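You operate a simulated robot arm through the tools that you are given. There is no shell and no other tool.

You are at the controls of a simulated robot arm. One attempt, no reset.

Task
Zero the thickness gauge, then check the composite blank from the new blanks drawer.
Fine: probe shut for ZERO; leave the blank in the gauge with its reading on HOLD; shut the drawer. Where these are worked on the way, their far stop is far enough and under half their travel is too little: new blanks drawer.

The check looks at the end state, three seconds after you hand in, the way a careful person would. Anything else that was tipped, shoved, dropped, spilled or broken makes it a failure.

Robot
A 7-joint arm with a two-finger parallel gripper, fixed in place. Base frame: the origin is at the foot of the arm, x ahead of it, y to its left, z up. Readings come in cm, degrees, newtons and seconds.
Its first joint turns from -166.0 to 166.0 degrees. Payload 4.4 kg.
The TCP is the grasp point between the finger pads, 2.3 cm short of the fingertips. In the tool frame z runs along the fingers and y along their closing line. Largest opening 9.4 cm; finger width 3.8, thickness 1; the body of the gripper, 5.4 by 9.6 cm, starts 3.9 cm behind the TCP.
Orientation is that of the tool frame in the base frame, as [roll, pitch, yaw] about the fixed x, y, z axes, in that order (R = Rz(yaw) Ry(pitch) Rx(roll)). With the fingers straight down and closing along the base's y, the tool's x points along the base's -x, its y along +y and its z along -z.

Tools
- The arm moves only by the tool servo_tool. Its argument "deltas" is a list of rows, each a list of 3 entries, a list of its own where there are three numbers: the shift along the tool's x, y, z in units of 25 mm (1.0 is 25 mm), then the turn, a rotation vector about the tool's x, y, z in units of 4 degrees (1.0 is 4 degrees), then the opening, from 0 (shut) to 1 (fully open). In form: [[[tx, ty, tz], [wx, wy, wz], fingers], ...]. A call has 1 to 20 rows; each row shifts and turns the commanded pose from where the row before left it, along the tool's axes as they then stand. A call with a number of a shift or a turn outside -1 to 1 is refused whole. A row lasts 0.2 s, in which the tool goes at most 5 cm and 8.6 degrees; a call with a longer step from one row to the next is refused whole, and so is a gripper value outside its range. A pose out of reach is approached as far as the arm can. The call stops where the force on the tool passes 40 N (or 10 N more than at its start, if that is more) or the arm is blocked; 0.2 s more then pass. The fingers move at their own pace (about 7.2 cm/s each) and stop on an object; they squeeze with about 21 N. The grip force told is the motor's: it shows also when the fingers shut on nothing. Time passes only in rows, and 0.2 s behind the last, so rows that do not move let the fingers close. The reply holds the time, the measured pose of the TCP, the force on the tool along the base axes, the opening and the grip force, in the units named above and with some noise, with the torque about the TCP (base axes, N m) and any sound that the robot's microphone picked up, and new pictures: "show" is both (left out), scene, wrist or none.
- Cameras (640 x 400 px; columns grow to the right, rows downward): "scene" is fixed at [4.96, 50.09, 161.69]; the picture's right is [-0.17, -0.98, 0.00], its down [-0.55, 0.10, -0.83] and it looks along [0.81, -0.14, -0.56] (base axes); focal length 334 px, centre (320, 200). "wrist" rides on the gripper at [8.6, 1.6, -7.5] in the tool frame; the picture's right is [-0.18, 0.98, 0.00], its down [-0.58, -0.11, -0.81] and it looks along [-0.79, -0.15, 0.59] (tool axes); focal length 243 px, centre (320, 200). There is no depth. A picture from a camera that has moved, and an enlarged one, comes with that camera's place and axes in the base frame and with its lens.
- zoom(camera, box): a new picture of the part [left, top, right, bottom] of that camera's present view, enlarged. No time passes.
- sign_off(): hands the job in; it is judged then, once.

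Places have to be worked out from the pictures, the camera data and where the tool is seen. Open the gripper and draw the arm clear of the work before you hand the job in, unless the task says otherwise.

The tools are called by a JSON object that holds its "fn" and its "kwargs". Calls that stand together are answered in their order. servo_tool: Moves the arm, as the interface text tells. Its arguments: {"type":"object","properties":{"deltas":{"type":"array"},"show":{"type":"string","enum":["both","scene","wrist","none"]}},"required":["deltas"]} The other tools are called the same way: zoom (camera, box) takes an enlarged picture of a part of a camera's view; sign_off () hands the job in.

At the start:

```text
time_s: 0.0
eef_pos: [84.34, 16.48, 123.94]
ee_rot: [-179.9, 0.0, -180.0]
wrist_force: [-0.6, -0.9, 0.0]
wrist_torque: [0.01, 0.02, -0.02]
width: 9.42
gripper_force: 0.1
```

scene: 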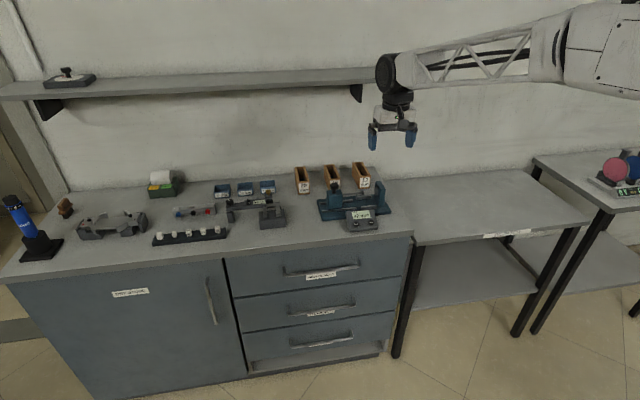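
wrist: 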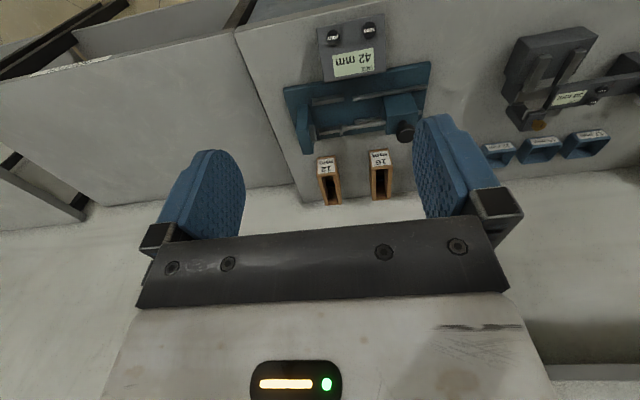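

I see a bench with a three-drawer unit, a blue gauge with a display reading about "42 mm", and other instruments. I'll enlarge the views to read the labels.

{"fn": "zoom", "kwargs": {"camera": "scene", "box": [290, 150, 420, 240]}}

{"fn": "zoom", "kwargs": {"camera": "scene", "box": [220, 240, 420, 370]}}

{"fn": "zoom", "kwargs": {"camera": "scene", "box": [140, 160, 300, 260]}}

{"fn": "zoom", "kwargs": {"camera": "wrist", "box": [260, 10, 460, 210]}}

{"fn": "zoom", "kwargs": {"camera": "wrist", "box": [460, 20, 640, 170]}}

```text
4.44 times, centred on (355, 195) of scene
camera zoom: at [4.96, 50.09, 161.69], right [-0.17, -0.98, 0.0], down [-0.55, 0.1, -0.83], along [0.81, -0.14, -0.56], focal length 1485 px, centre (164, 222)
```

zoom: 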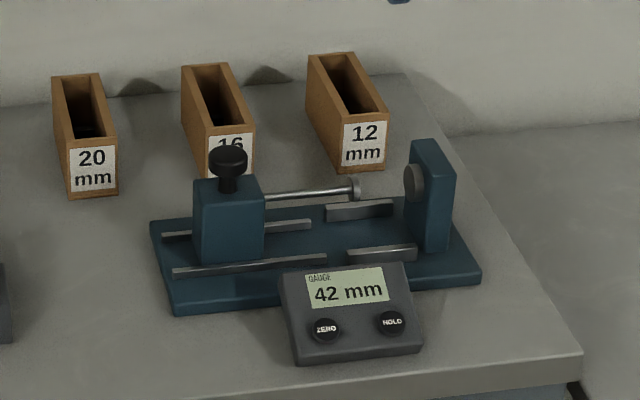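

```text
3.08 times, centred on (320, 305) of scene
camera zoom: at [4.96, 50.09, 161.69], right [-0.17, -0.98, 0.0], down [-0.55, 0.1, -0.83], along [0.81, -0.14, -0.56], focal length 1028 px, centre (320, -123)
```

zoom: 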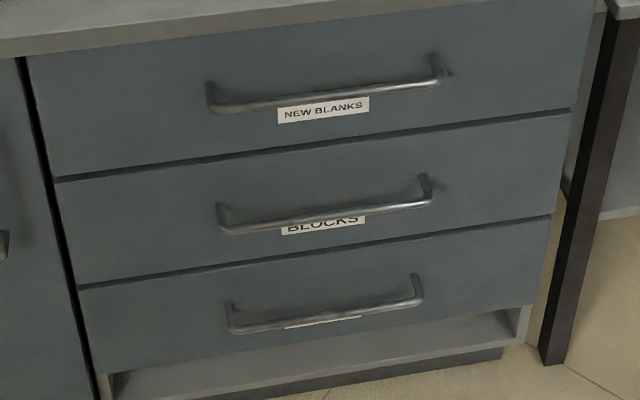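

```text
4.00 times, centred on (220, 210) of scene
camera zoom: at [4.96, 50.09, 161.69], right [-0.17, -0.98, 0.0], down [-0.55, 0.1, -0.83], along [0.81, -0.14, -0.56], focal length 1336 px, centre (720, 160)
```

zoom: 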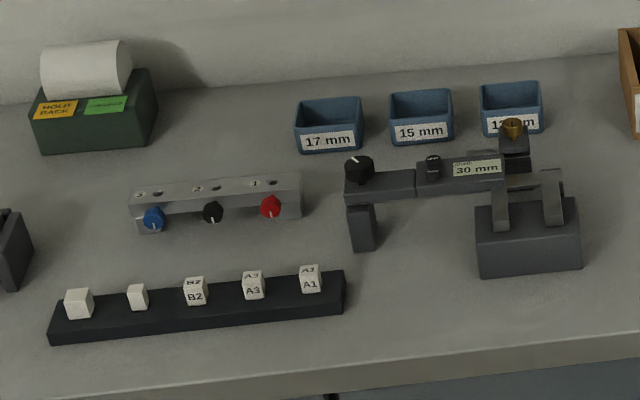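

```text
2.00 times, centred on (360, 110) of wrist
camera zoom: at [75.65, 18.22, 131.37], right [0.18, 0.98, 0.0], down [0.58, -0.11, 0.81], along [0.79, -0.15, -0.59], focal length 485 px, centre (240, 380)
```

zoom: 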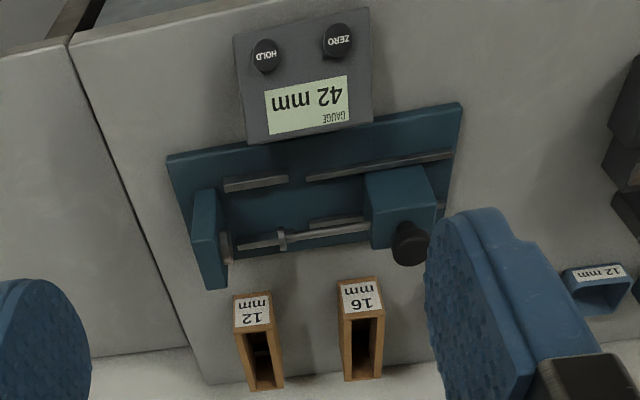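

```text
2.67 times, centred on (550, 95) of wrist
camera zoom: at [75.65, 18.22, 131.37], right [0.18, 0.98, 0.0], down [0.58, -0.11, 0.81], along [0.79, -0.15, -0.59], focal length 647 px, centre (-293, 480)
```

zoom: 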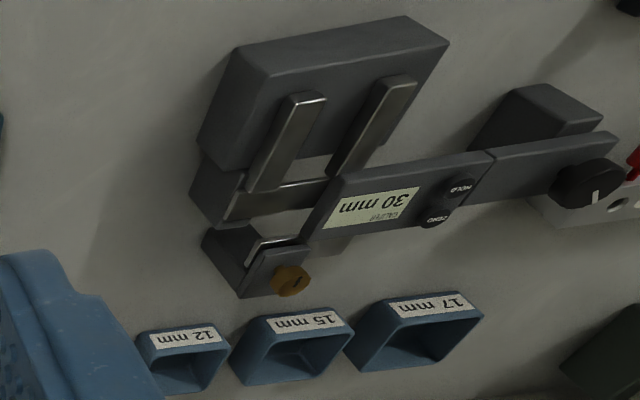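

The top drawer is labelled NEW BLANKS. From both cameras, the bench top is near z≈90 and the gauge display is near (93.6, 20, 92.5). I'll pull back and down so the wrist camera gets a closer look at the gauge.

{"fn": "servo_tool", "kwargs": {"deltas": [[[0.9, 0, 0.8], [0, 0, 0], 1], [[0.9, 0, 0.8], [0, 0, 0], 1], [[0.9, 0, 0.8], [0, 0, 0], 1], [[0.9, 0, 0.8], [0, 0, 0], 1], [[0.9, 0, 0.8], [0, 0, 0], 1], [[0.5, 0, 0.8], [0, 0, 0], 1], [[0, 0, 0], [0, 0, 0], 1]]}}

```text
time_s: 1.6
eef_pos: [71.67, 16.65, 111.92]
ee_rot: [-180.0, 0.0, 180.0]
wrist_force: [0.1, 0.0, -0.2]
wrist_torque: [-0.01, 0.01, 0.01]
width: 9.38
gripper_force: 0.1
camera wrist: at [63.05, 18.21, 119.28], right [0.18, 0.98, 0.0], down [0.58, -0.11, 0.81], along [0.79, -0.15, -0.59], focal length 243 px, centre (320, 200)
```

scene: 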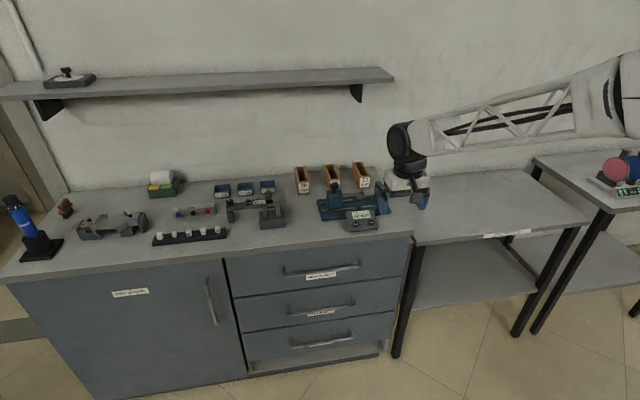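
wrist: 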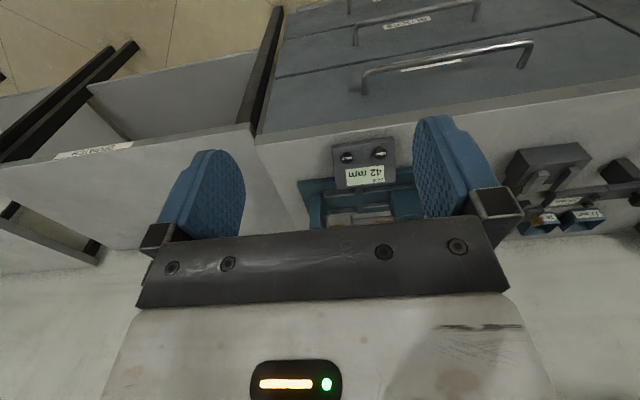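

The gripper body hides the gauge from back here. I'll move forward so the gauge appears below the fingers in the wrist view.

{"fn": "servo_tool", "kwargs": {"deltas": [[[-0.9, 0, 0], [0, 0, 0], 1], [[-0.9, 0, 0], [0, 0, 0], 1], [[-0.9, 0, 0], [0, 0, 0], 1], [[-0.9, 0, 0], [0, 0, 0], 1], [[-0.9, 0, 0], [0, 0, 0], 1], [[-0.9, 0, 0], [0, 0, 0], 1], [[-0.9, 0, 0], [0, 0, 0], 1], [[0, 0, 0], [0, 0, 0], 1]]}}

{"fn": "zoom", "kwargs": {"camera": "wrist", "box": [200, 0, 520, 200]}}

```text
time_s: 3.4
eef_pos: [87.64, 16.67, 112.11]
ee_rot: [180.0, 0.1, 180.0]
wrist_force: [0.4, 0.0, 0.2]
wrist_torque: [-0.01, 0.02, -0.02]
width: 9.41
gripper_force: 0.0
camera wrist: at [78.99, 18.34, 119.46], right [0.18, 0.98, 0.0], down [0.58, -0.11, 0.81], along [0.79, -0.15, -0.59], focal length 243 px, centre (320, 200)
```

scene: 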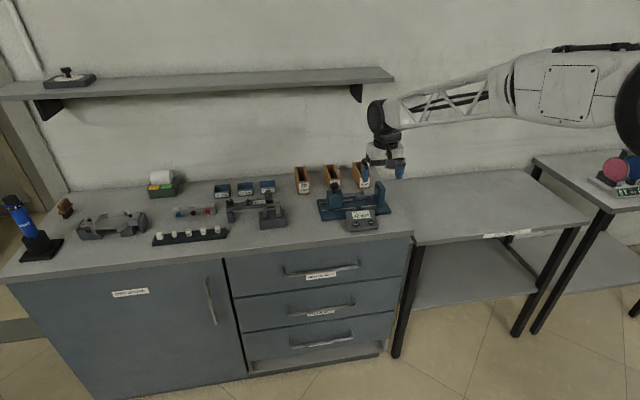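
wrist: 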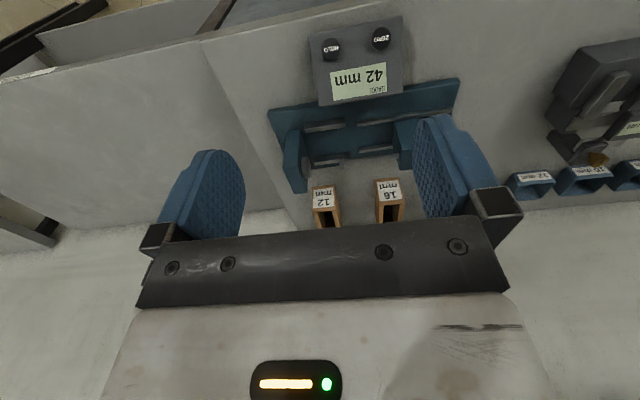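

```text
2.00 times, centred on (360, 100) of wrist
camera zoom: at [78.99, 18.34, 119.46], right [0.18, 0.98, 0.0], down [0.58, -0.11, 0.81], along [0.79, -0.15, -0.59], focal length 485 px, centre (240, 400)
```

zoom: 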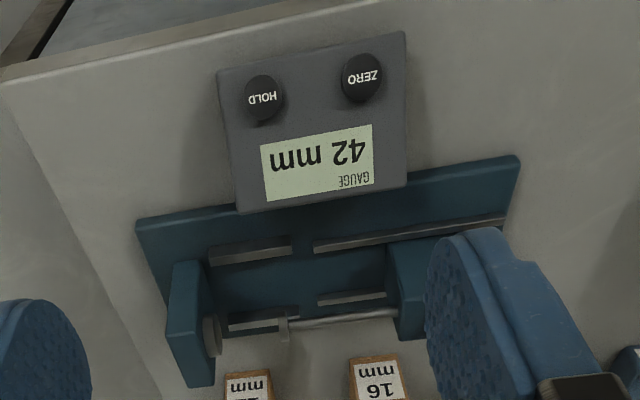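

Triangulating gives bench top z≈89.3 and bench front edge x≈87.7. The carriage knob is near (102, 27, 101) and the top drawer handle near (84, 35.5, 78.6). I'll move further forward for a clearer overhead view, which also tests how far the arm reaches.

{"fn": "servo_tool", "kwargs": {"deltas": [[[-0.6, 0.4, 0], [0, 0, 0], 1], [[-0.6, 0.4, 0], [0, 0, 0], 1], [[-0.6, 0.4, 0], [0, 0, 0], 1], [[-0.6, 0.4, 0], [0, 0, 0], 1], [[0, 0, 0], [0, 0, 0], 1]]}}

{"fn": "zoom", "kwargs": {"camera": "wrist", "box": [160, 0, 480, 200]}}

```text
time_s: 4.6
eef_pos: [93.47, 20.75, 112.03]
ee_rot: [-180.0, 0.0, -180.0]
wrist_force: [-0.2, 0.2, 0.4]
wrist_torque: [0.02, 0.01, -0.03]
width: 9.39
gripper_force: 0.0
camera wrist: at [84.89, 22.37, 119.34], right [0.18, 0.98, 0.0], down [0.58, -0.11, 0.81], along [0.79, -0.15, -0.59], focal length 243 px, centre (320, 200)
```

scene: 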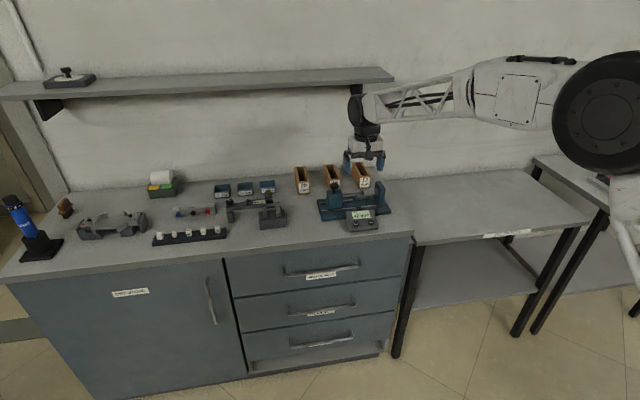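
wrist: 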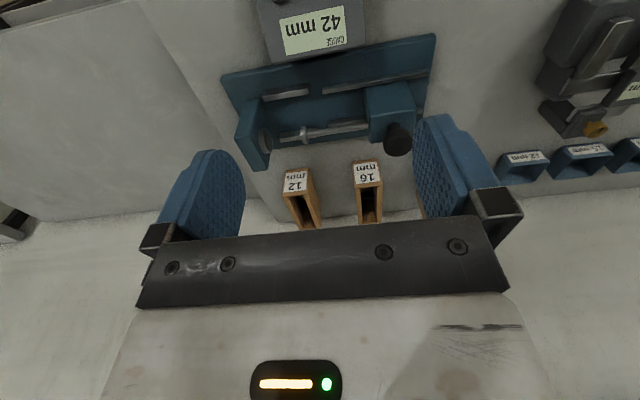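

```text
2.00 times, centred on (320, 100) of wrist
camera zoom: at [84.89, 22.37, 119.34], right [0.18, 0.98, 0.0], down [0.58, -0.11, 0.81], along [0.79, -0.15, -0.59], focal length 485 px, centre (320, 400)
```

zoom: 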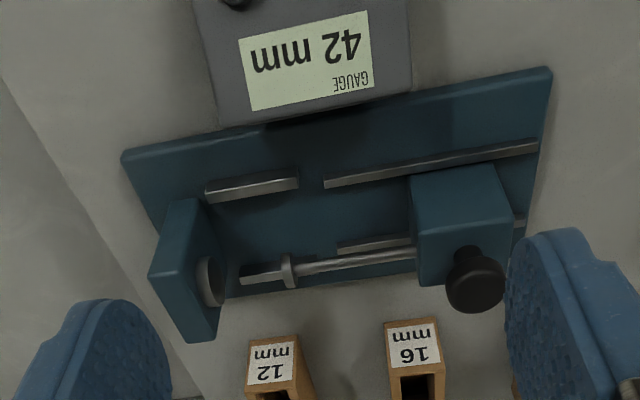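

The disc, pad and rails triangulate consistently. The shaft axis is at x≈103.3, z≈95.9, the disc at y≈17 and the anvil pad at y≈12.6. The knob is at about (103.3, 27.7, 99.7). I'll test the tool-down reach above the knob at a safe height.

{"fn": "servo_tool", "kwargs": {"deltas": [[[-0.8, 0.56, 0], [0, 0, 0], 1], [[-0.8, 0.56, 0], [0, 0, 0], 1], [[-0.8, 0.56, 0], [0, 0, 0], 1], [[-0.8, 0.56, 0], [0, 0, 0], 1], [[-0.7, 0.56, 0], [0, 0, 0], 1], [[0, 0, 0], [0, 0, 0], 1], [[0, 0, 0], [0, 0, 0], 1]]}}

```text
time_s: 6.2
eef_pos: [103.28, 27.54, 112.13]
ee_rot: [180.0, 0.0, 179.9]
wrist_force: [0.1, -0.1, 1.0]
wrist_torque: [0.0, 0.0, -0.02]
width: 9.39
gripper_force: 0.0
camera wrist: at [94.65, 29.24, 119.41], right [0.18, 0.98, 0.0], down [0.58, -0.11, 0.81], along [0.79, -0.15, -0.59], focal length 243 px, centre (320, 200)
```

scene: 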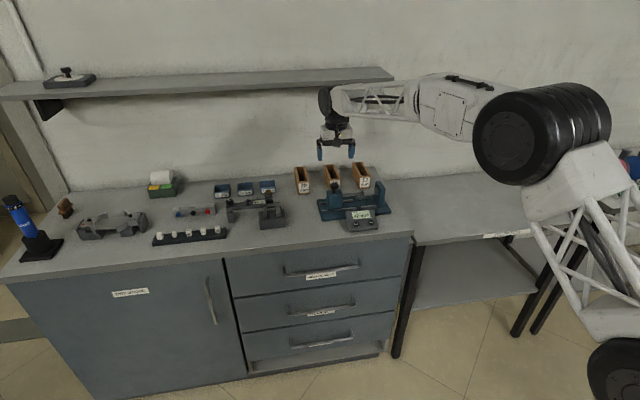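
wrist: 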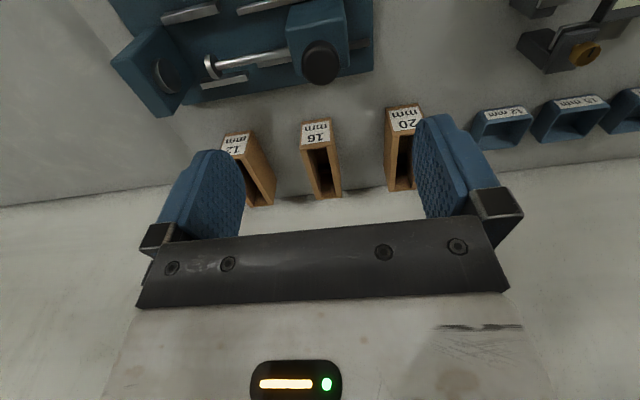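

The arm reaches here, and the knob projects to (103.4, 27.6), right below the TCP. I'll descend so the fingers straddle the knob cap.

{"fn": "servo_tool", "kwargs": {"deltas": [[[0, 0, 0.8], [0, 0, 0], 1], [[0, 0, 0.8], [0, 0, 0], 1], [[0, 0, 0.8], [0, 0, 0], 1], [[0, 0, 0.8], [0, 0, 0], 1], [[0, 0, 0.8], [0, 0, 0], 1], [[0, 0, 0.5], [0, 0, 0], 1], [[0, 0, 0.2], [0, 0, 0], 1], [[0, 0, 0], [0, 0, 0], 1]]}}

{"fn": "zoom", "kwargs": {"camera": "scene", "box": [290, 150, 420, 240]}}

```text
time_s: 8.0
eef_pos: [103.23, 27.55, 100.08]
ee_rot: [-179.9, 0.0, -180.0]
wrist_force: [-0.2, -0.3, -1.0]
wrist_torque: [0.01, -0.01, -0.02]
width: 9.4
gripper_force: 0.1
camera wrist: at [94.64, 29.18, 107.53], right [0.18, 0.98, 0.0], down [0.58, -0.11, 0.81], along [0.79, -0.15, -0.59], focal length 243 px, centre (320, 200)
```

scene: 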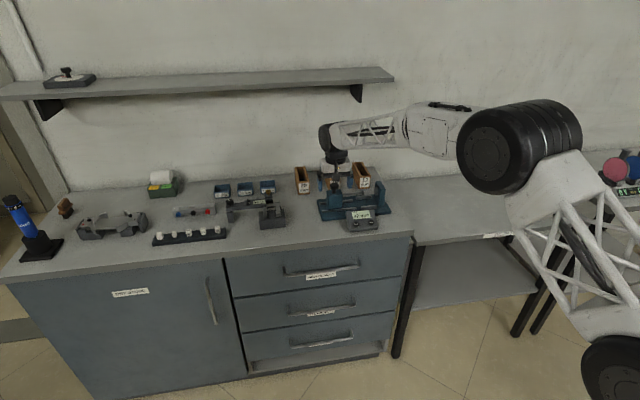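
wrist: 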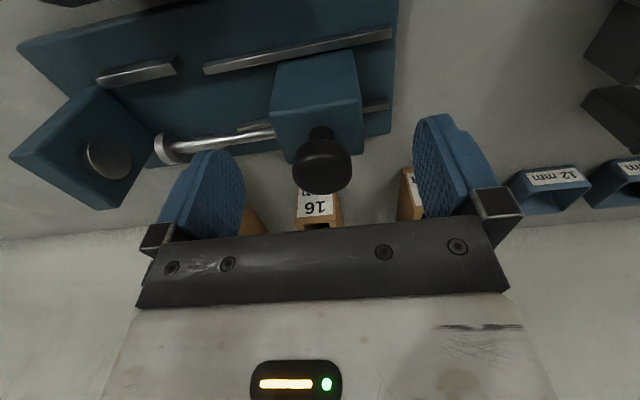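

```text
4.44 times, centred on (355, 195) of scene
camera zoom: at [4.96, 50.09, 161.69], right [-0.17, -0.98, 0.0], down [-0.55, 0.1, -0.83], along [0.81, -0.14, -0.56], focal length 1485 px, centre (164, 222)
```

zoom: 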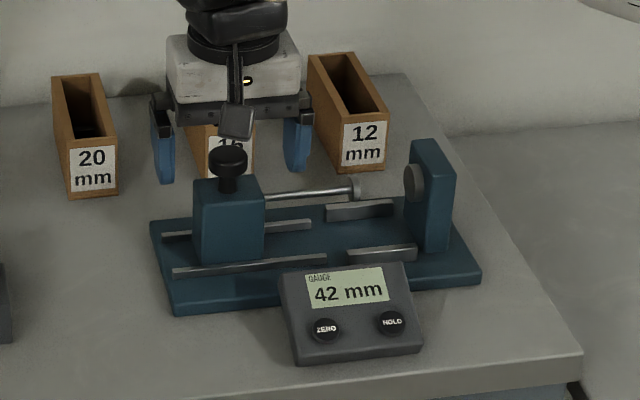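

The knob cap sits between the pads at TCP height. I'll close on it.

{"fn": "servo_tool", "kwargs": {"deltas": [[[0, 0, 0], [0, 0, 0], 0.15], [[0, 0, 0], [0, 0, 0], 0.15], [[0, 0, 0], [0, 0, 0], 0.15], [[0, 0, 0], [0, 0, 0], 0.15], [[0, 0, 0], [0, 0, 0], 0.15]]}}

{"fn": "zoom", "kwargs": {"camera": "scene", "box": [290, 150, 420, 240]}}

```text
time_s: 9.2
eef_pos: [103.27, 27.51, 100.21]
ee_rot: [-180.0, 0.1, -180.0]
wrist_force: [-2.0, -5.7, 0.9]
wrist_torque: [-0.14, 0.08, -0.11]
width: 3.19
gripper_force: 44.6
camera wrist: at [94.64, 29.15, 107.55], right [0.18, 0.98, 0.0], down [0.58, -0.11, 0.81], along [0.79, -0.15, -0.59], focal length 243 px, centre (320, 200)
```

scene: 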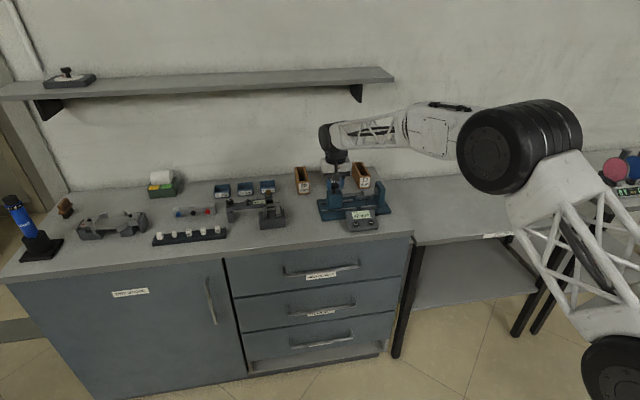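
wrist: 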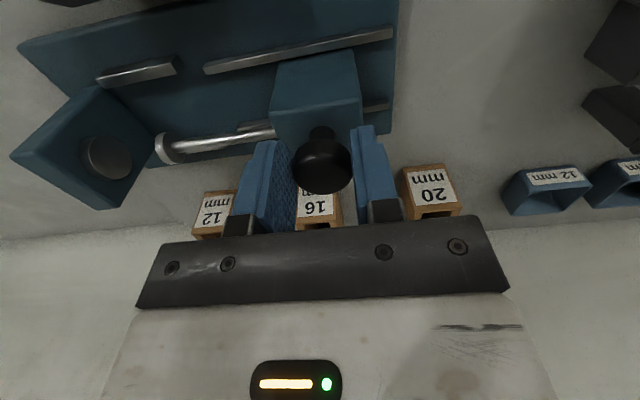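

```text
4.44 times, centred on (355, 195) of scene
camera zoom: at [4.96, 50.09, 161.69], right [-0.17, -0.98, 0.0], down [-0.55, 0.1, -0.83], along [0.81, -0.14, -0.56], focal length 1485 px, centre (164, 222)
```

zoom: 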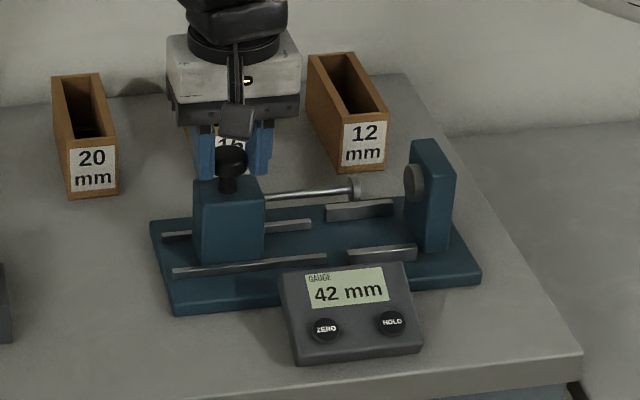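

The knob is gripped at 3.2 cm width. I'll slide the carriage toward the anvil (−y), slowing near contact.

{"fn": "servo_tool", "kwargs": {"deltas": [[[0, -0.3, 0], [0, 0, 0], 0.15], [[0, -0.3, 0], [0, 0, 0], 0.15], [[0, -0.3, 0], [0, 0, 0], 0.15], [[0, -0.3, 0], [0, 0, 0], 0.15], [[0, -0.2, 0], [0, 0, 0], 0.15], [[0, -0.1, 0], [0, 0, 0], 0.15], [[0, 0, 0], [0, 0, 0], 0.15]]}}

{"fn": "zoom", "kwargs": {"camera": "scene", "box": [290, 150, 420, 240]}}

```text
time_s: 10.8
eef_pos: [103.35, 23.85, 100.16]
ee_rot: [-180.0, 0.1, 180.0]
wrist_force: [-33.7, 1.5, -5.4]
wrist_torque: [0.05, 0.81, 0.01]
width: 3.15
gripper_force: 44.9
camera wrist: at [94.7, 25.44, 107.56], right [0.18, 0.98, 0.0], down [0.58, -0.11, 0.81], along [0.79, -0.15, -0.59], focal length 243 px, centre (320, 200)
```

scene: 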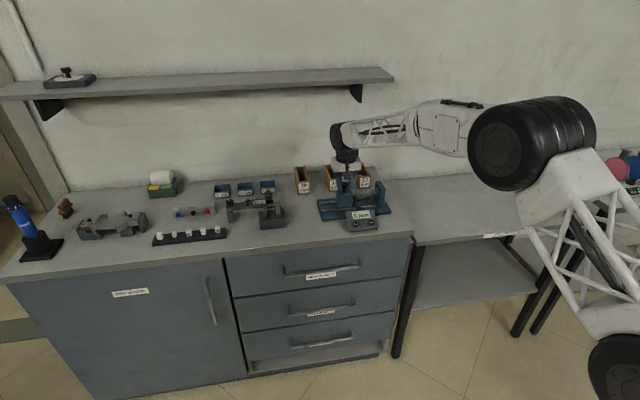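
wrist: 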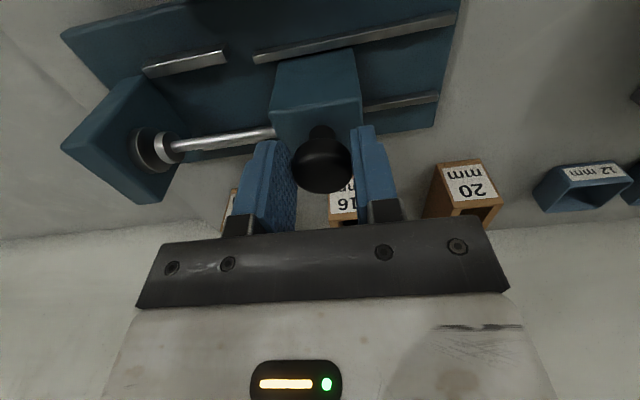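

```text
4.44 times, centred on (355, 195) of scene
camera zoom: at [4.96, 50.09, 161.69], right [-0.17, -0.98, 0.0], down [-0.55, 0.1, -0.83], along [0.81, -0.14, -0.56], focal length 1485 px, centre (164, 222)
```

zoom: 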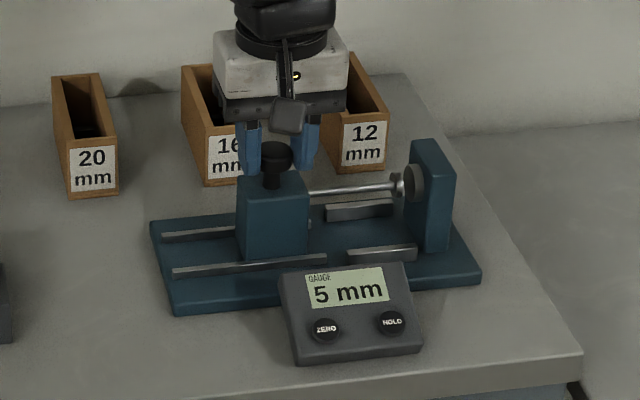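

The carriage slides and reads 5 mm, but there is about 34 N of side load in −x, so the slide axis is slightly skewed from y. I'll shift slightly toward −x and creep the rest of the way.

{"fn": "servo_tool", "kwargs": {"deltas": [[[0.05, 0, 0], [0, 0, 0], 0.15], [[0, 0, 0], [0, 0, 0], 0.15]], "show": "none"}}

```text
time_s: 11.4
eef_pos: [103.28, 23.74, 100.24]
ee_rot: [179.9, 0.1, -180.0]
wrist_force: [25.6, -1.4, -18.0]
wrist_torque: [-0.02, -0.87, -0.04]
width: 3.16
gripper_force: 45.1
```

That overshot slightly, so I'll back off about half and continue toward contact.

{"fn": "servo_tool", "kwargs": {"deltas": [[[-0.02, -0.06, 0], [0, 0, 0], 0.15], [[0, -0.06, 0], [0, 0, 0], 0.15], [[0, 0, 0], [0, 0, 0], 0.15]], "show": "none"}}

{"fn": "zoom", "kwargs": {"camera": "scene", "box": [290, 150, 420, 240]}}

```text
time_s: 12.2
eef_pos: [103.24, 23.45, 100.25]
ee_rot: [180.0, -0.1, 179.9]
wrist_force: [30.9, 1.2, -14.2]
wrist_torque: [0.02, -0.59, -0.01]
width: 3.14
gripper_force: 45.0
```

```text
4.44 times, centred on (355, 195) of scene
camera zoom: at [4.96, 50.09, 161.69], right [-0.17, -0.98, 0.0], down [-0.55, 0.1, -0.83], along [0.81, -0.14, -0.56], focal length 1485 px, centre (164, 222)
```

zoom: 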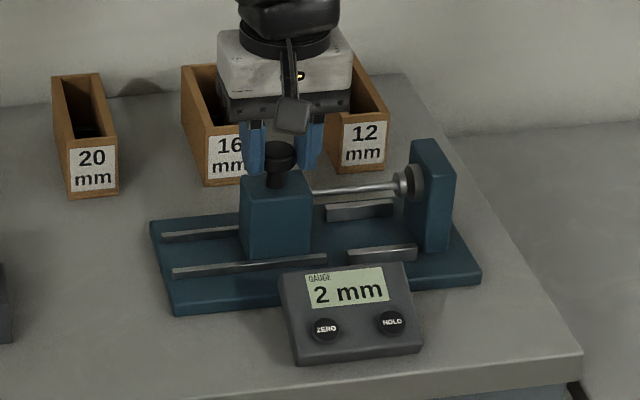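

It reads 2 mm now. The side load is +31 N, so I'll shift a bit toward +x and keep creeping.

{"fn": "servo_tool", "kwargs": {"deltas": [[[-0.03, 0, 0], [0, 0, 0], 0.15], [[0, -0.05, 0], [0, 0, 0], 0.15], [[0, -0.04, 0], [0, 0, 0], 0.15], [[0, 0, 0], [0, 0, 0], 0.15]], "show": "none"}}

{"fn": "zoom", "kwargs": {"camera": "scene", "box": [290, 150, 420, 240]}}

```text
time_s: 13.2
eef_pos: [103.18, 23.27, 100.18]
ee_rot: [-179.9, 0.1, 179.9]
wrist_force: [-0.5, 2.3, -1.0]
wrist_torque: [0.01, 0.61, 0.03]
width: 3.13
gripper_force: 45.1
```

```text
4.44 times, centred on (355, 195) of scene
camera zoom: at [4.96, 50.09, 161.69], right [-0.17, -0.98, 0.0], down [-0.55, 0.1, -0.83], along [0.81, -0.14, -0.56], focal length 1485 px, centre (164, 222)
```

zoom: 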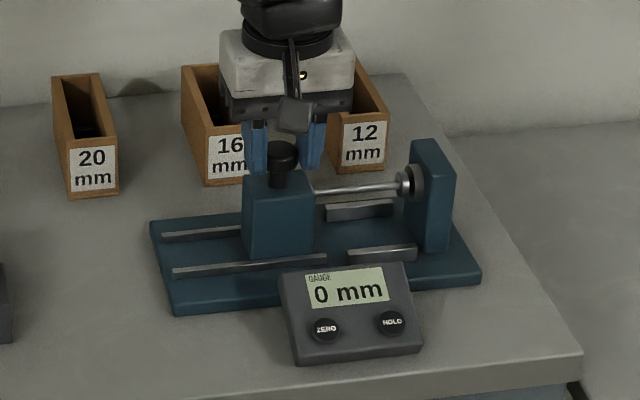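

It reads 0 mm with no contact force yet. I'll keep creeping until the probe is firmly against the anvil.

{"fn": "servo_tool", "kwargs": {"deltas": [[[0, -0.04, 0], [0, 0, 0], 0.15], [[0, -0.04, 0], [0, 0, 0], 0.15], [[0, 0, 0], [0, 0, 0], 0.15]], "show": "none"}}

{"fn": "zoom", "kwargs": {"camera": "scene", "box": [290, 150, 420, 240]}}

```text
time_s: 14.0
eef_pos: [103.26, 23.16, 100.25]
ee_rot: [-180.0, 0.0, 179.9]
wrist_force: [-10.6, 2.8, 0.5]
wrist_torque: [0.03, 0.2, 0.04]
width: 3.15
gripper_force: 45.0
```

```text
4.44 times, centred on (355, 195) of scene
camera zoom: at [4.96, 50.09, 161.69], right [-0.17, -0.98, 0.0], down [-0.55, 0.1, -0.83], along [0.81, -0.14, -0.56], focal length 1485 px, centre (164, 222)
```

zoom: 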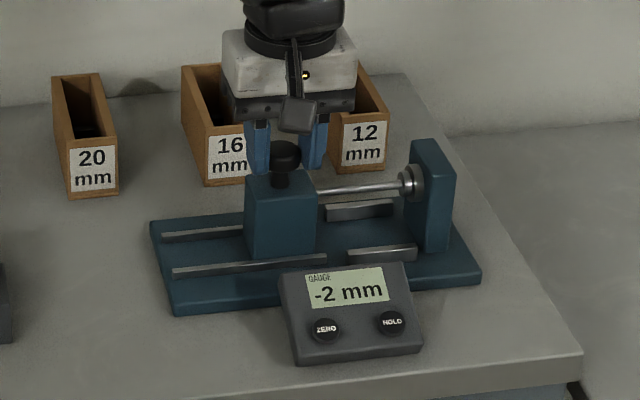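

It now reads −2 mm, so the gauge has an offset. I'll continue until it actually stops.

{"fn": "servo_tool", "kwargs": {"deltas": [[[0, -0.04, 0], [0, 0, 0], 0.15], [[0, -0.04, 0], [0, 0, 0], 0.15], [[0, -0.04, 0], [0, 0, 0], 0.15], [[0, 0, 0], [0, 0, 0], 0.15]], "show": "none"}}

{"fn": "zoom", "kwargs": {"camera": "scene", "box": [290, 150, 420, 240]}}

```text
time_s: 15.1
eef_pos: [103.13, 23.03, 100.09]
ee_rot: [179.8, -0.1, -180.0]
wrist_force: [-5.9, 8.6, 1.3]
wrist_torque: [0.16, -0.02, 0.06]
width: 3.16
gripper_force: 44.7
stopped in row 4: the force on the tool passed its limit at 41 N (the readings are from after the stop); the commanded pose is now the measured one
```

```text
4.44 times, centred on (355, 195) of scene
camera zoom: at [4.96, 50.09, 161.69], right [-0.17, -0.98, 0.0], down [-0.55, 0.1, -0.83], along [0.81, -0.14, -0.56], focal length 1485 px, centre (164, 222)
```

zoom: 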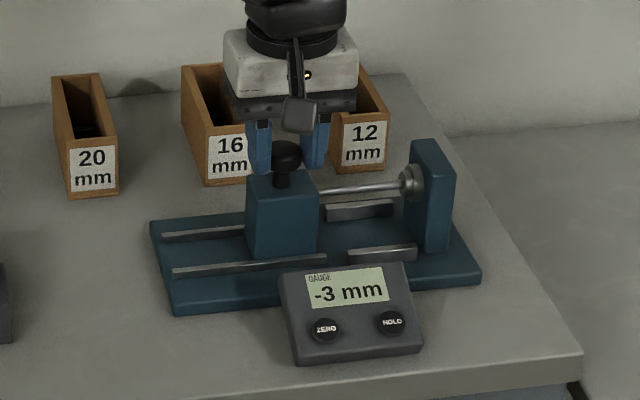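

It stopped at the contact force limit, reading −3 mm. One more small push will confirm the probe is shut.

{"fn": "servo_tool", "kwargs": {"deltas": [[[0, -0.03, 0], [0, 0, 0], 0.15], [[0, 0, 0], [0, 0, 0], 0.15]], "show": "none"}}

{"fn": "zoom", "kwargs": {"camera": "scene", "box": [340, 170, 400, 230]}}

{"fn": "zoom", "kwargs": {"camera": "wrist", "box": [60, 40, 380, 240]}}

```text
time_s: 15.7
eef_pos: [103.24, 22.96, 100.28]
ee_rot: [179.9, 0.1, -179.9]
wrist_force: [0.4, 23.2, 1.3]
wrist_torque: [0.53, 0.16, 0.17]
width: 3.15
gripper_force: 44.8
```

```text
6.67 times, centred on (370, 200) of scene
camera zoom: at [4.96, 50.09, 161.69], right [-0.17, -0.98, 0.0], down [-0.55, 0.1, -0.83], along [0.81, -0.14, -0.56], focal length 2227 px, centre (-13, 200)
```

zoom: 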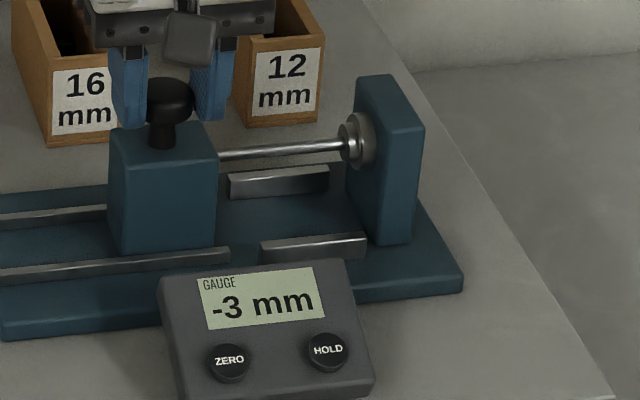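

```text
2.00 times, centred on (220, 140) of wrist
camera zoom: at [94.62, 24.61, 107.59], right [0.18, 0.98, 0.0], down [0.58, -0.11, 0.81], along [0.79, -0.15, -0.59], focal length 485 px, centre (520, 320)
```

zoom: 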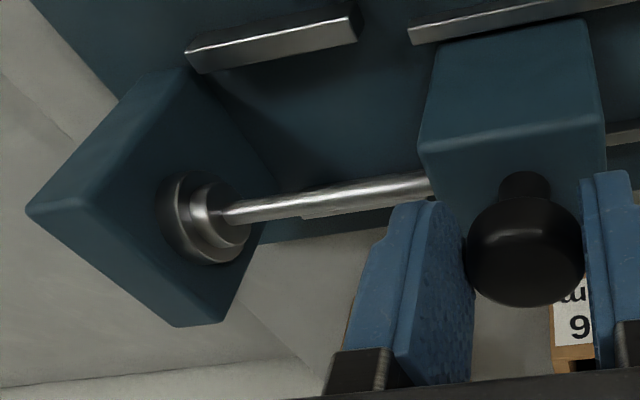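

The disc is flush with the pad, so the probe is shut at knob y≈23.0. I'll release the knob, rise, and move over the ZERO button.

{"fn": "servo_tool", "kwargs": {"deltas": [[[0, 0, 0], [0, 0, 0], 0.5], [[0, 0, 0], [0, 0, 0], 0.8], [[0, 0, 0], [0, 0, 0], 0.8], [[0, 0, -0.8], [0, 0, 0], 0.8], [[0, 0, -0.8], [0, 0, 0], 0.8], [[0, 0, -0.8], [0, 0, 0], 0.5], [[0, 0, -0.8], [0, 0, 0], 0], [[0.9, 0, 0], [0, 0, 0], 0], [[0.9, 0, 0], [0, 0, 0], 0], [[0.9, 0, 0], [0, 0, 0], 0], [[0.9, 0, 0], [0, 0, 0], 0], [[0.9, -0.1, 0], [0, 0, 0], 0], [[0.9, -0.1, 0], [0, 0, 0], 0], [[0, 0, 0], [0, 0, 0], 0]]}}

{"fn": "zoom", "kwargs": {"camera": "scene", "box": [340, 170, 400, 230]}}

{"fn": "zoom", "kwargs": {"camera": "wrist", "box": [160, 0, 480, 200]}}

```text
time_s: 18.7
eef_pos: [89.86, 22.41, 108.33]
ee_rot: [-179.9, 0.0, -179.9]
wrist_force: [0.0, 0.1, 0.8]
wrist_torque: [0.0, 0.01, -0.02]
width: 0.01
gripper_force: 21.1
camera wrist: at [81.09, 24.06, 115.65], right [0.18, 0.98, 0.0], down [0.58, -0.11, 0.81], along [0.79, -0.15, -0.59], focal length 243 px, centre (320, 200)
```

scene: 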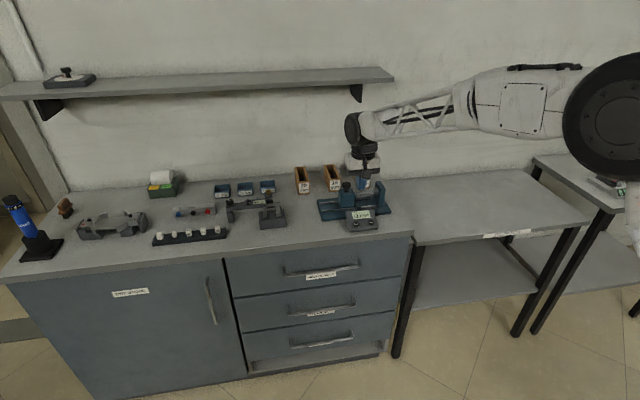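
wrist: 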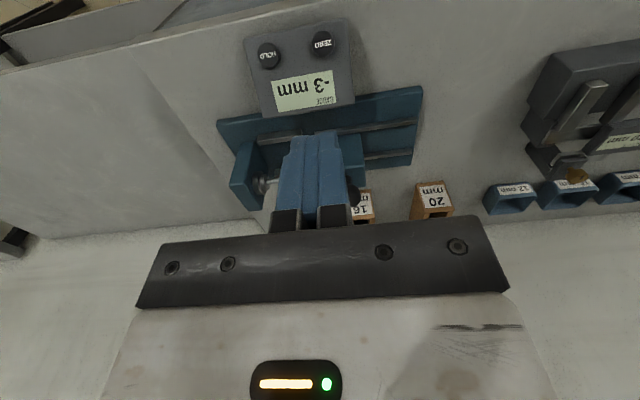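

```text
6.67 times, centred on (370, 200) of scene
camera zoom: at [4.96, 50.09, 161.69], right [-0.17, -0.98, 0.0], down [-0.55, 0.1, -0.83], along [0.81, -0.14, -0.56], focal length 2227 px, centre (-13, 200)
```

zoom: 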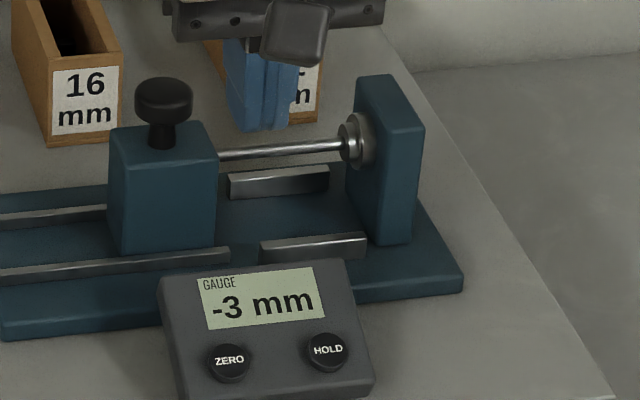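

```text
2.00 times, centred on (320, 100) of wrist
camera zoom: at [81.09, 24.06, 115.65], right [0.18, 0.98, 0.0], down [0.58, -0.11, 0.81], along [0.79, -0.15, -0.59], focal length 485 px, centre (320, 400)
```

zoom: 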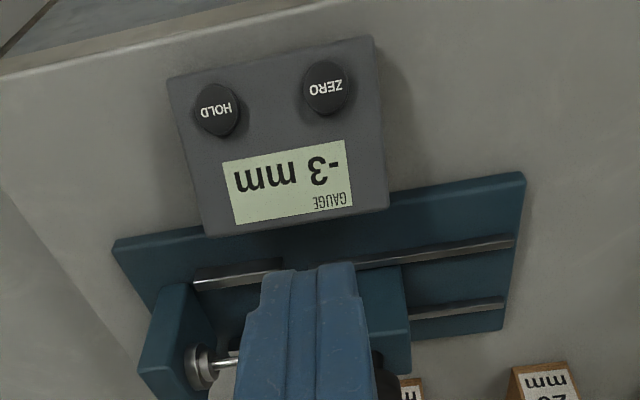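

The reading is still −3 mm with the probe shut. ZERO is at about (89.6, 22.9, 92.7). I'll descend over it with closed fingers, biased slightly to the near side to stay off the display.

{"fn": "servo_tool", "kwargs": {"deltas": [[[0.4, 0.2, 0.5], [0, 0, 0], 0], [[0, 0, 0.8], [0, 0, 0], 0], [[0, 0, 0.8], [0, 0, 0], 0], [[0, 0, 0.8], [0, 0, 0], 0], [[0, 0, 0.8], [0, 0, 0], 0], [[0, 0, 0.7], [0, 0, 0], 0], [[0, 0, 0.2], [0, 0, 0], 0], [[0, 0, 0], [0, 0, 0], 0]]}}

{"fn": "zoom", "kwargs": {"camera": "scene", "box": [340, 170, 400, 230]}}

{"fn": "zoom", "kwargs": {"camera": "wrist", "box": [160, 0, 480, 200]}}

```text
time_s: 20.5
eef_pos: [88.76, 22.84, 96.68]
ee_rot: [-179.9, -0.1, -179.9]
wrist_force: [0.2, 0.0, -0.9]
wrist_torque: [0.01, 0.02, 0.0]
width: 0.0
gripper_force: 20.7
camera wrist: at [80.14, 24.47, 104.07], right [0.18, 0.98, 0.0], down [0.58, -0.11, 0.81], along [0.79, -0.15, -0.59], focal length 243 px, centre (320, 200)
```

scene: 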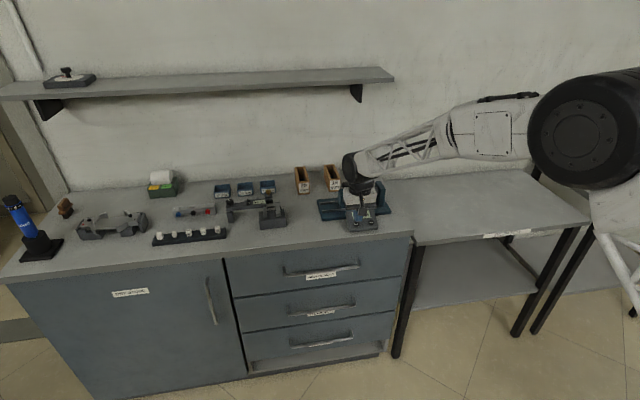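
wrist: 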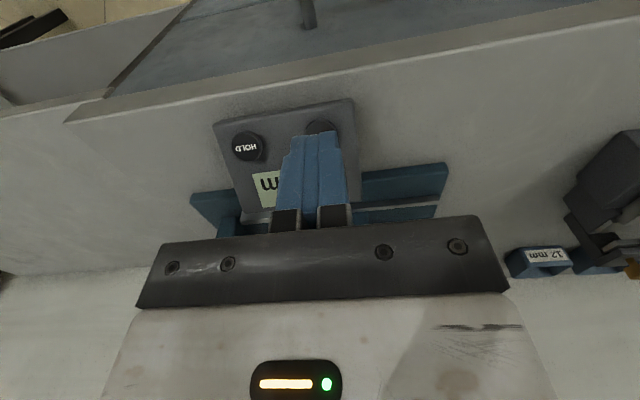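

```text
6.67 times, centred on (370, 200) of scene
camera zoom: at [4.96, 50.09, 161.69], right [-0.17, -0.98, 0.0], down [-0.55, 0.1, -0.83], along [0.81, -0.14, -0.56], focal length 2227 px, centre (-13, 200)
```

zoom: 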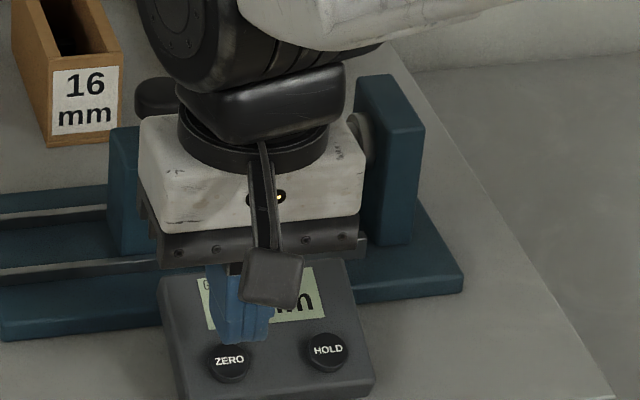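

```text
2.00 times, centred on (320, 100) of wrist
camera zoom: at [80.14, 24.47, 104.07], right [0.18, 0.98, 0.0], down [0.58, -0.11, 0.81], along [0.79, -0.15, -0.59], focal length 485 px, centre (320, 400)
```

zoom: 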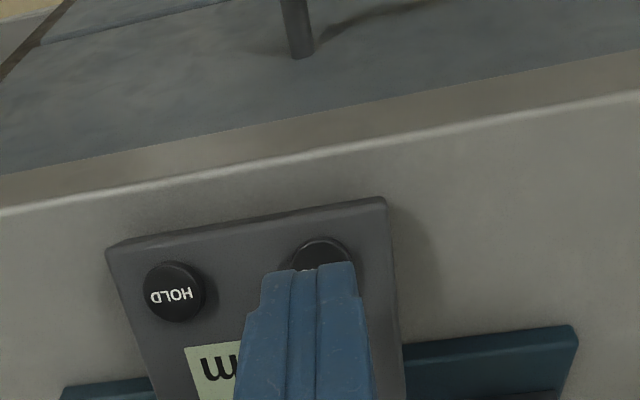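

The fingers are directly over ZERO at about (88.7, 22.9). I'll nudge slightly nearer and creep down to press.

{"fn": "servo_tool", "kwargs": {"deltas": [[[0.15, 0.02, 0.2], [0, 0, 0], 0], [[0, 0, 0.1], [0, 0, 0], 0], [[0, 0, 0.1], [0, 0, 0], 0], [[0, 0, 0.1], [0, 0, 0], 0], [[0, 0, 0.1], [0, 0, 0], 0]], "show": "wrist"}}

```text
time_s: 21.7
eef_pos: [88.39, 22.89, 95.2]
ee_rot: [180.0, 0.1, -180.0]
wrist_force: [0.6, 0.6, 0.1]
wrist_torque: [-0.02, 0.04, 0.02]
width: 0.01
gripper_force: 21.4
camera wrist: at [79.77, 24.58, 102.59], right [0.18, 0.98, 0.0], down [0.58, -0.11, 0.81], along [0.79, -0.15, -0.59], focal length 243 px, centre (320, 200)
```

wrist: 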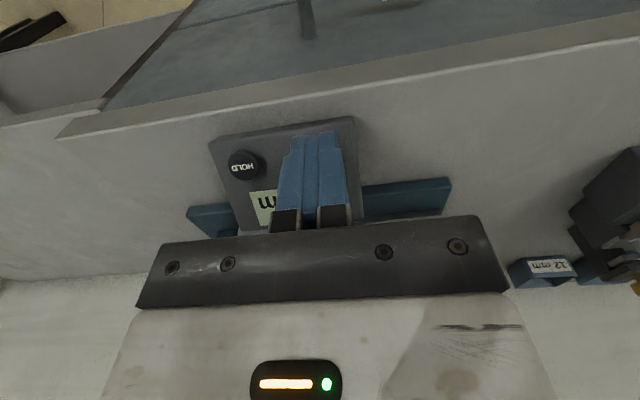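

No contact yet, so I'll keep creeping down in small steps.

{"fn": "servo_tool", "kwargs": {"deltas": [[[0, 0, 0.08], [0, 0, 0], 0], [[0, 0, 0.08], [0, 0, 0], 0], [[0, 0, 0], [0, 0, 0], 0]], "show": "none"}}

{"fn": "zoom", "kwargs": {"camera": "scene", "box": [340, 170, 400, 230]}}

```text
time_s: 22.5
eef_pos: [88.27, 22.91, 94.8]
ee_rot: [-180.0, 0.0, -179.9]
wrist_force: [0.5, 0.2, -1.5]
wrist_torque: [0.04, -0.02, -0.02]
width: 0.0
gripper_force: 20.9
```

```text
6.67 times, centred on (370, 200) of scene
camera zoom: at [4.96, 50.09, 161.69], right [-0.17, -0.98, 0.0], down [-0.55, 0.1, -0.83], along [0.81, -0.14, -0.56], focal length 2227 px, centre (-13, 200)
```

zoom: 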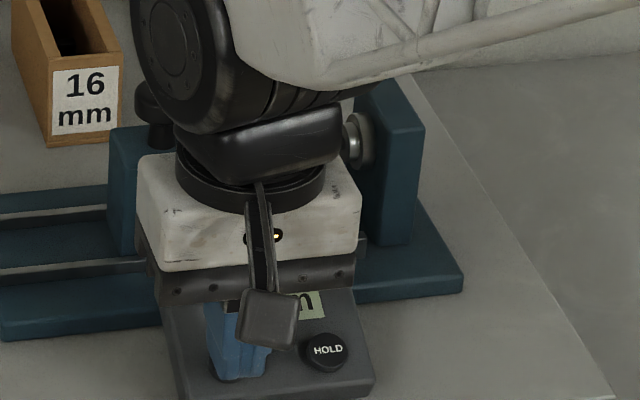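

Still nothing touched at fingertip z≈92.5. I'll go further in small steps and watch the force.

{"fn": "servo_tool", "kwargs": {"deltas": [[[0, 0, 0.06], [0, 0, 0], 0], [[0, 0, 0.06], [0, 0, 0], 0], [[0, 0, 0], [0, 0, 0], 0]], "show": "none"}}

```text
time_s: 23.3
eef_pos: [88.46, 22.96, 94.45]
ee_rot: [180.0, -0.1, 180.0]
wrist_force: [-0.1, -0.5, -0.1]
wrist_torque: [0.01, -0.01, -0.03]
width: 0.0
gripper_force: 21.1
```

{"fn": "servo_tool", "kwargs": {"deltas": [[[0, 0, 0.06], [0, 0, 0], 0], [[0, 0, 0.06], [0, 0, 0], 0], [[0, 0, 0], [0, 0, 0], 0]], "show": "wrist"}}

{"fn": "zoom", "kwargs": {"camera": "wrist", "box": [200, 80, 440, 230]}}

```text
time_s: 24.1
eef_pos: [88.39, 22.96, 94.18]
ee_rot: [180.0, 0.0, -179.8]
wrist_force: [-0.2, -0.3, -1.2]
wrist_torque: [-0.01, 0.01, 0.02]
width: 0.0
gripper_force: 21.2
camera wrist: at [79.73, 24.6, 101.53], right [0.18, 0.98, 0.0], down [0.58, -0.11, 0.81], along [0.79, -0.15, -0.59], focal length 243 px, centre (320, 200)
```

wrist: 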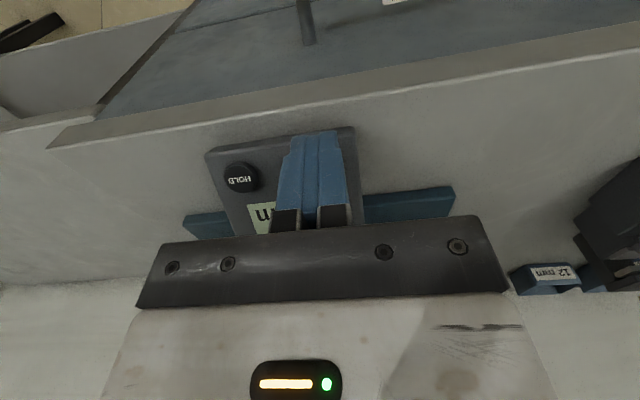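

```text
2.67 times, centred on (320, 155) of wrist
camera zoom: at [79.73, 24.6, 101.53], right [0.18, 0.98, 0.0], down [0.58, -0.11, 0.81], along [0.79, -0.15, -0.59], focal length 647 px, centre (320, 320)
```

zoom: 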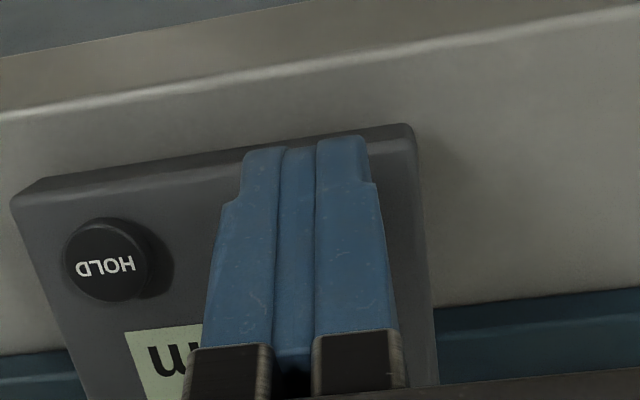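

There is still no contact. HOLD's position in this close view suggests the button row is at x≈89.5, z≈91.8. I'll shift +0.5 cm in x and continue down.

{"fn": "servo_tool", "kwargs": {"deltas": [[[-0.2, 0, 0], [0, 0, 0], 0], [[0, 0, 0.06], [0, 0, 0], 0], [[0, 0, 0.06], [0, 0, 0], 0], [[0, 0, 0], [0, 0, 0], 0]], "show": "none"}}

```text
time_s: 25.1
eef_pos: [88.85, 22.99, 93.9]
ee_rot: [-180.0, 0.0, -179.9]
wrist_force: [0.2, -0.4, 1.0]
wrist_torque: [-0.04, 0.0, 0.0]
width: 0.0
gripper_force: 20.8
```

{"fn": "servo_tool", "kwargs": {"deltas": [[[0, 0, 0.06], [0, 0, 0], 0], [[0, 0, 0.06], [0, 0, 0], 0], [[0, 0, 0], [0, 0, 0], 0]], "show": "wrist"}}

{"fn": "zoom", "kwargs": {"camera": "scene", "box": [340, 190, 400, 240]}}

{"fn": "zoom", "kwargs": {"camera": "wrist", "box": [200, 80, 440, 230]}}

```text
time_s: 25.9
eef_pos: [88.95, 22.99, 93.62]
ee_rot: [179.9, 0.0, -179.9]
wrist_force: [0.0, -0.9, 6.6]
wrist_torque: [-0.01, -0.14, -0.01]
width: 0.0
gripper_force: 20.7
heard: click
camera wrist: at [80.23, 24.55, 100.97], right [0.18, 0.98, 0.0], down [0.58, -0.11, 0.81], along [0.79, -0.15, -0.59], focal length 243 px, centre (320, 200)
```

wrist: 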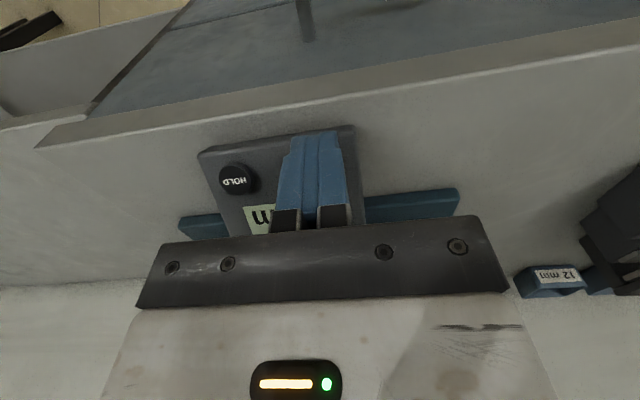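

```text
8.00 times, centred on (370, 215) of scene
camera zoom: at [4.96, 50.09, 161.69], right [-0.17, -0.98, 0.0], down [-0.55, 0.1, -0.83], along [0.81, -0.14, -0.56], focal length 2672 px, centre (-80, 80)
```

zoom: 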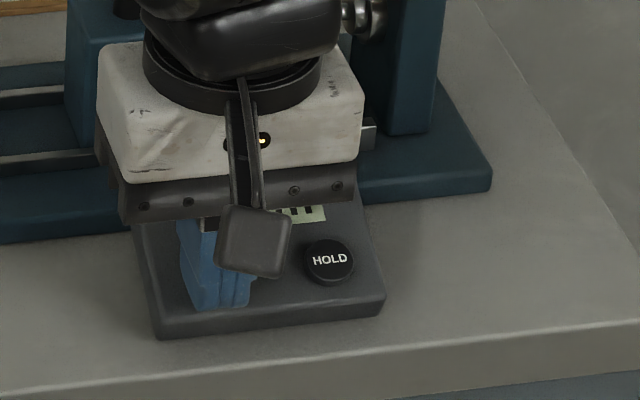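

```text
2.67 times, centred on (320, 155) of wrist
camera zoom: at [80.23, 24.55, 100.97], right [0.18, 0.98, 0.0], down [0.58, -0.11, 0.81], along [0.79, -0.15, -0.59], focal length 647 px, centre (320, 320)
```

zoom: 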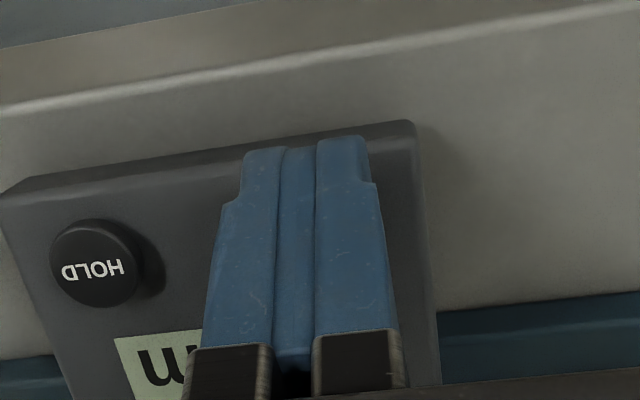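

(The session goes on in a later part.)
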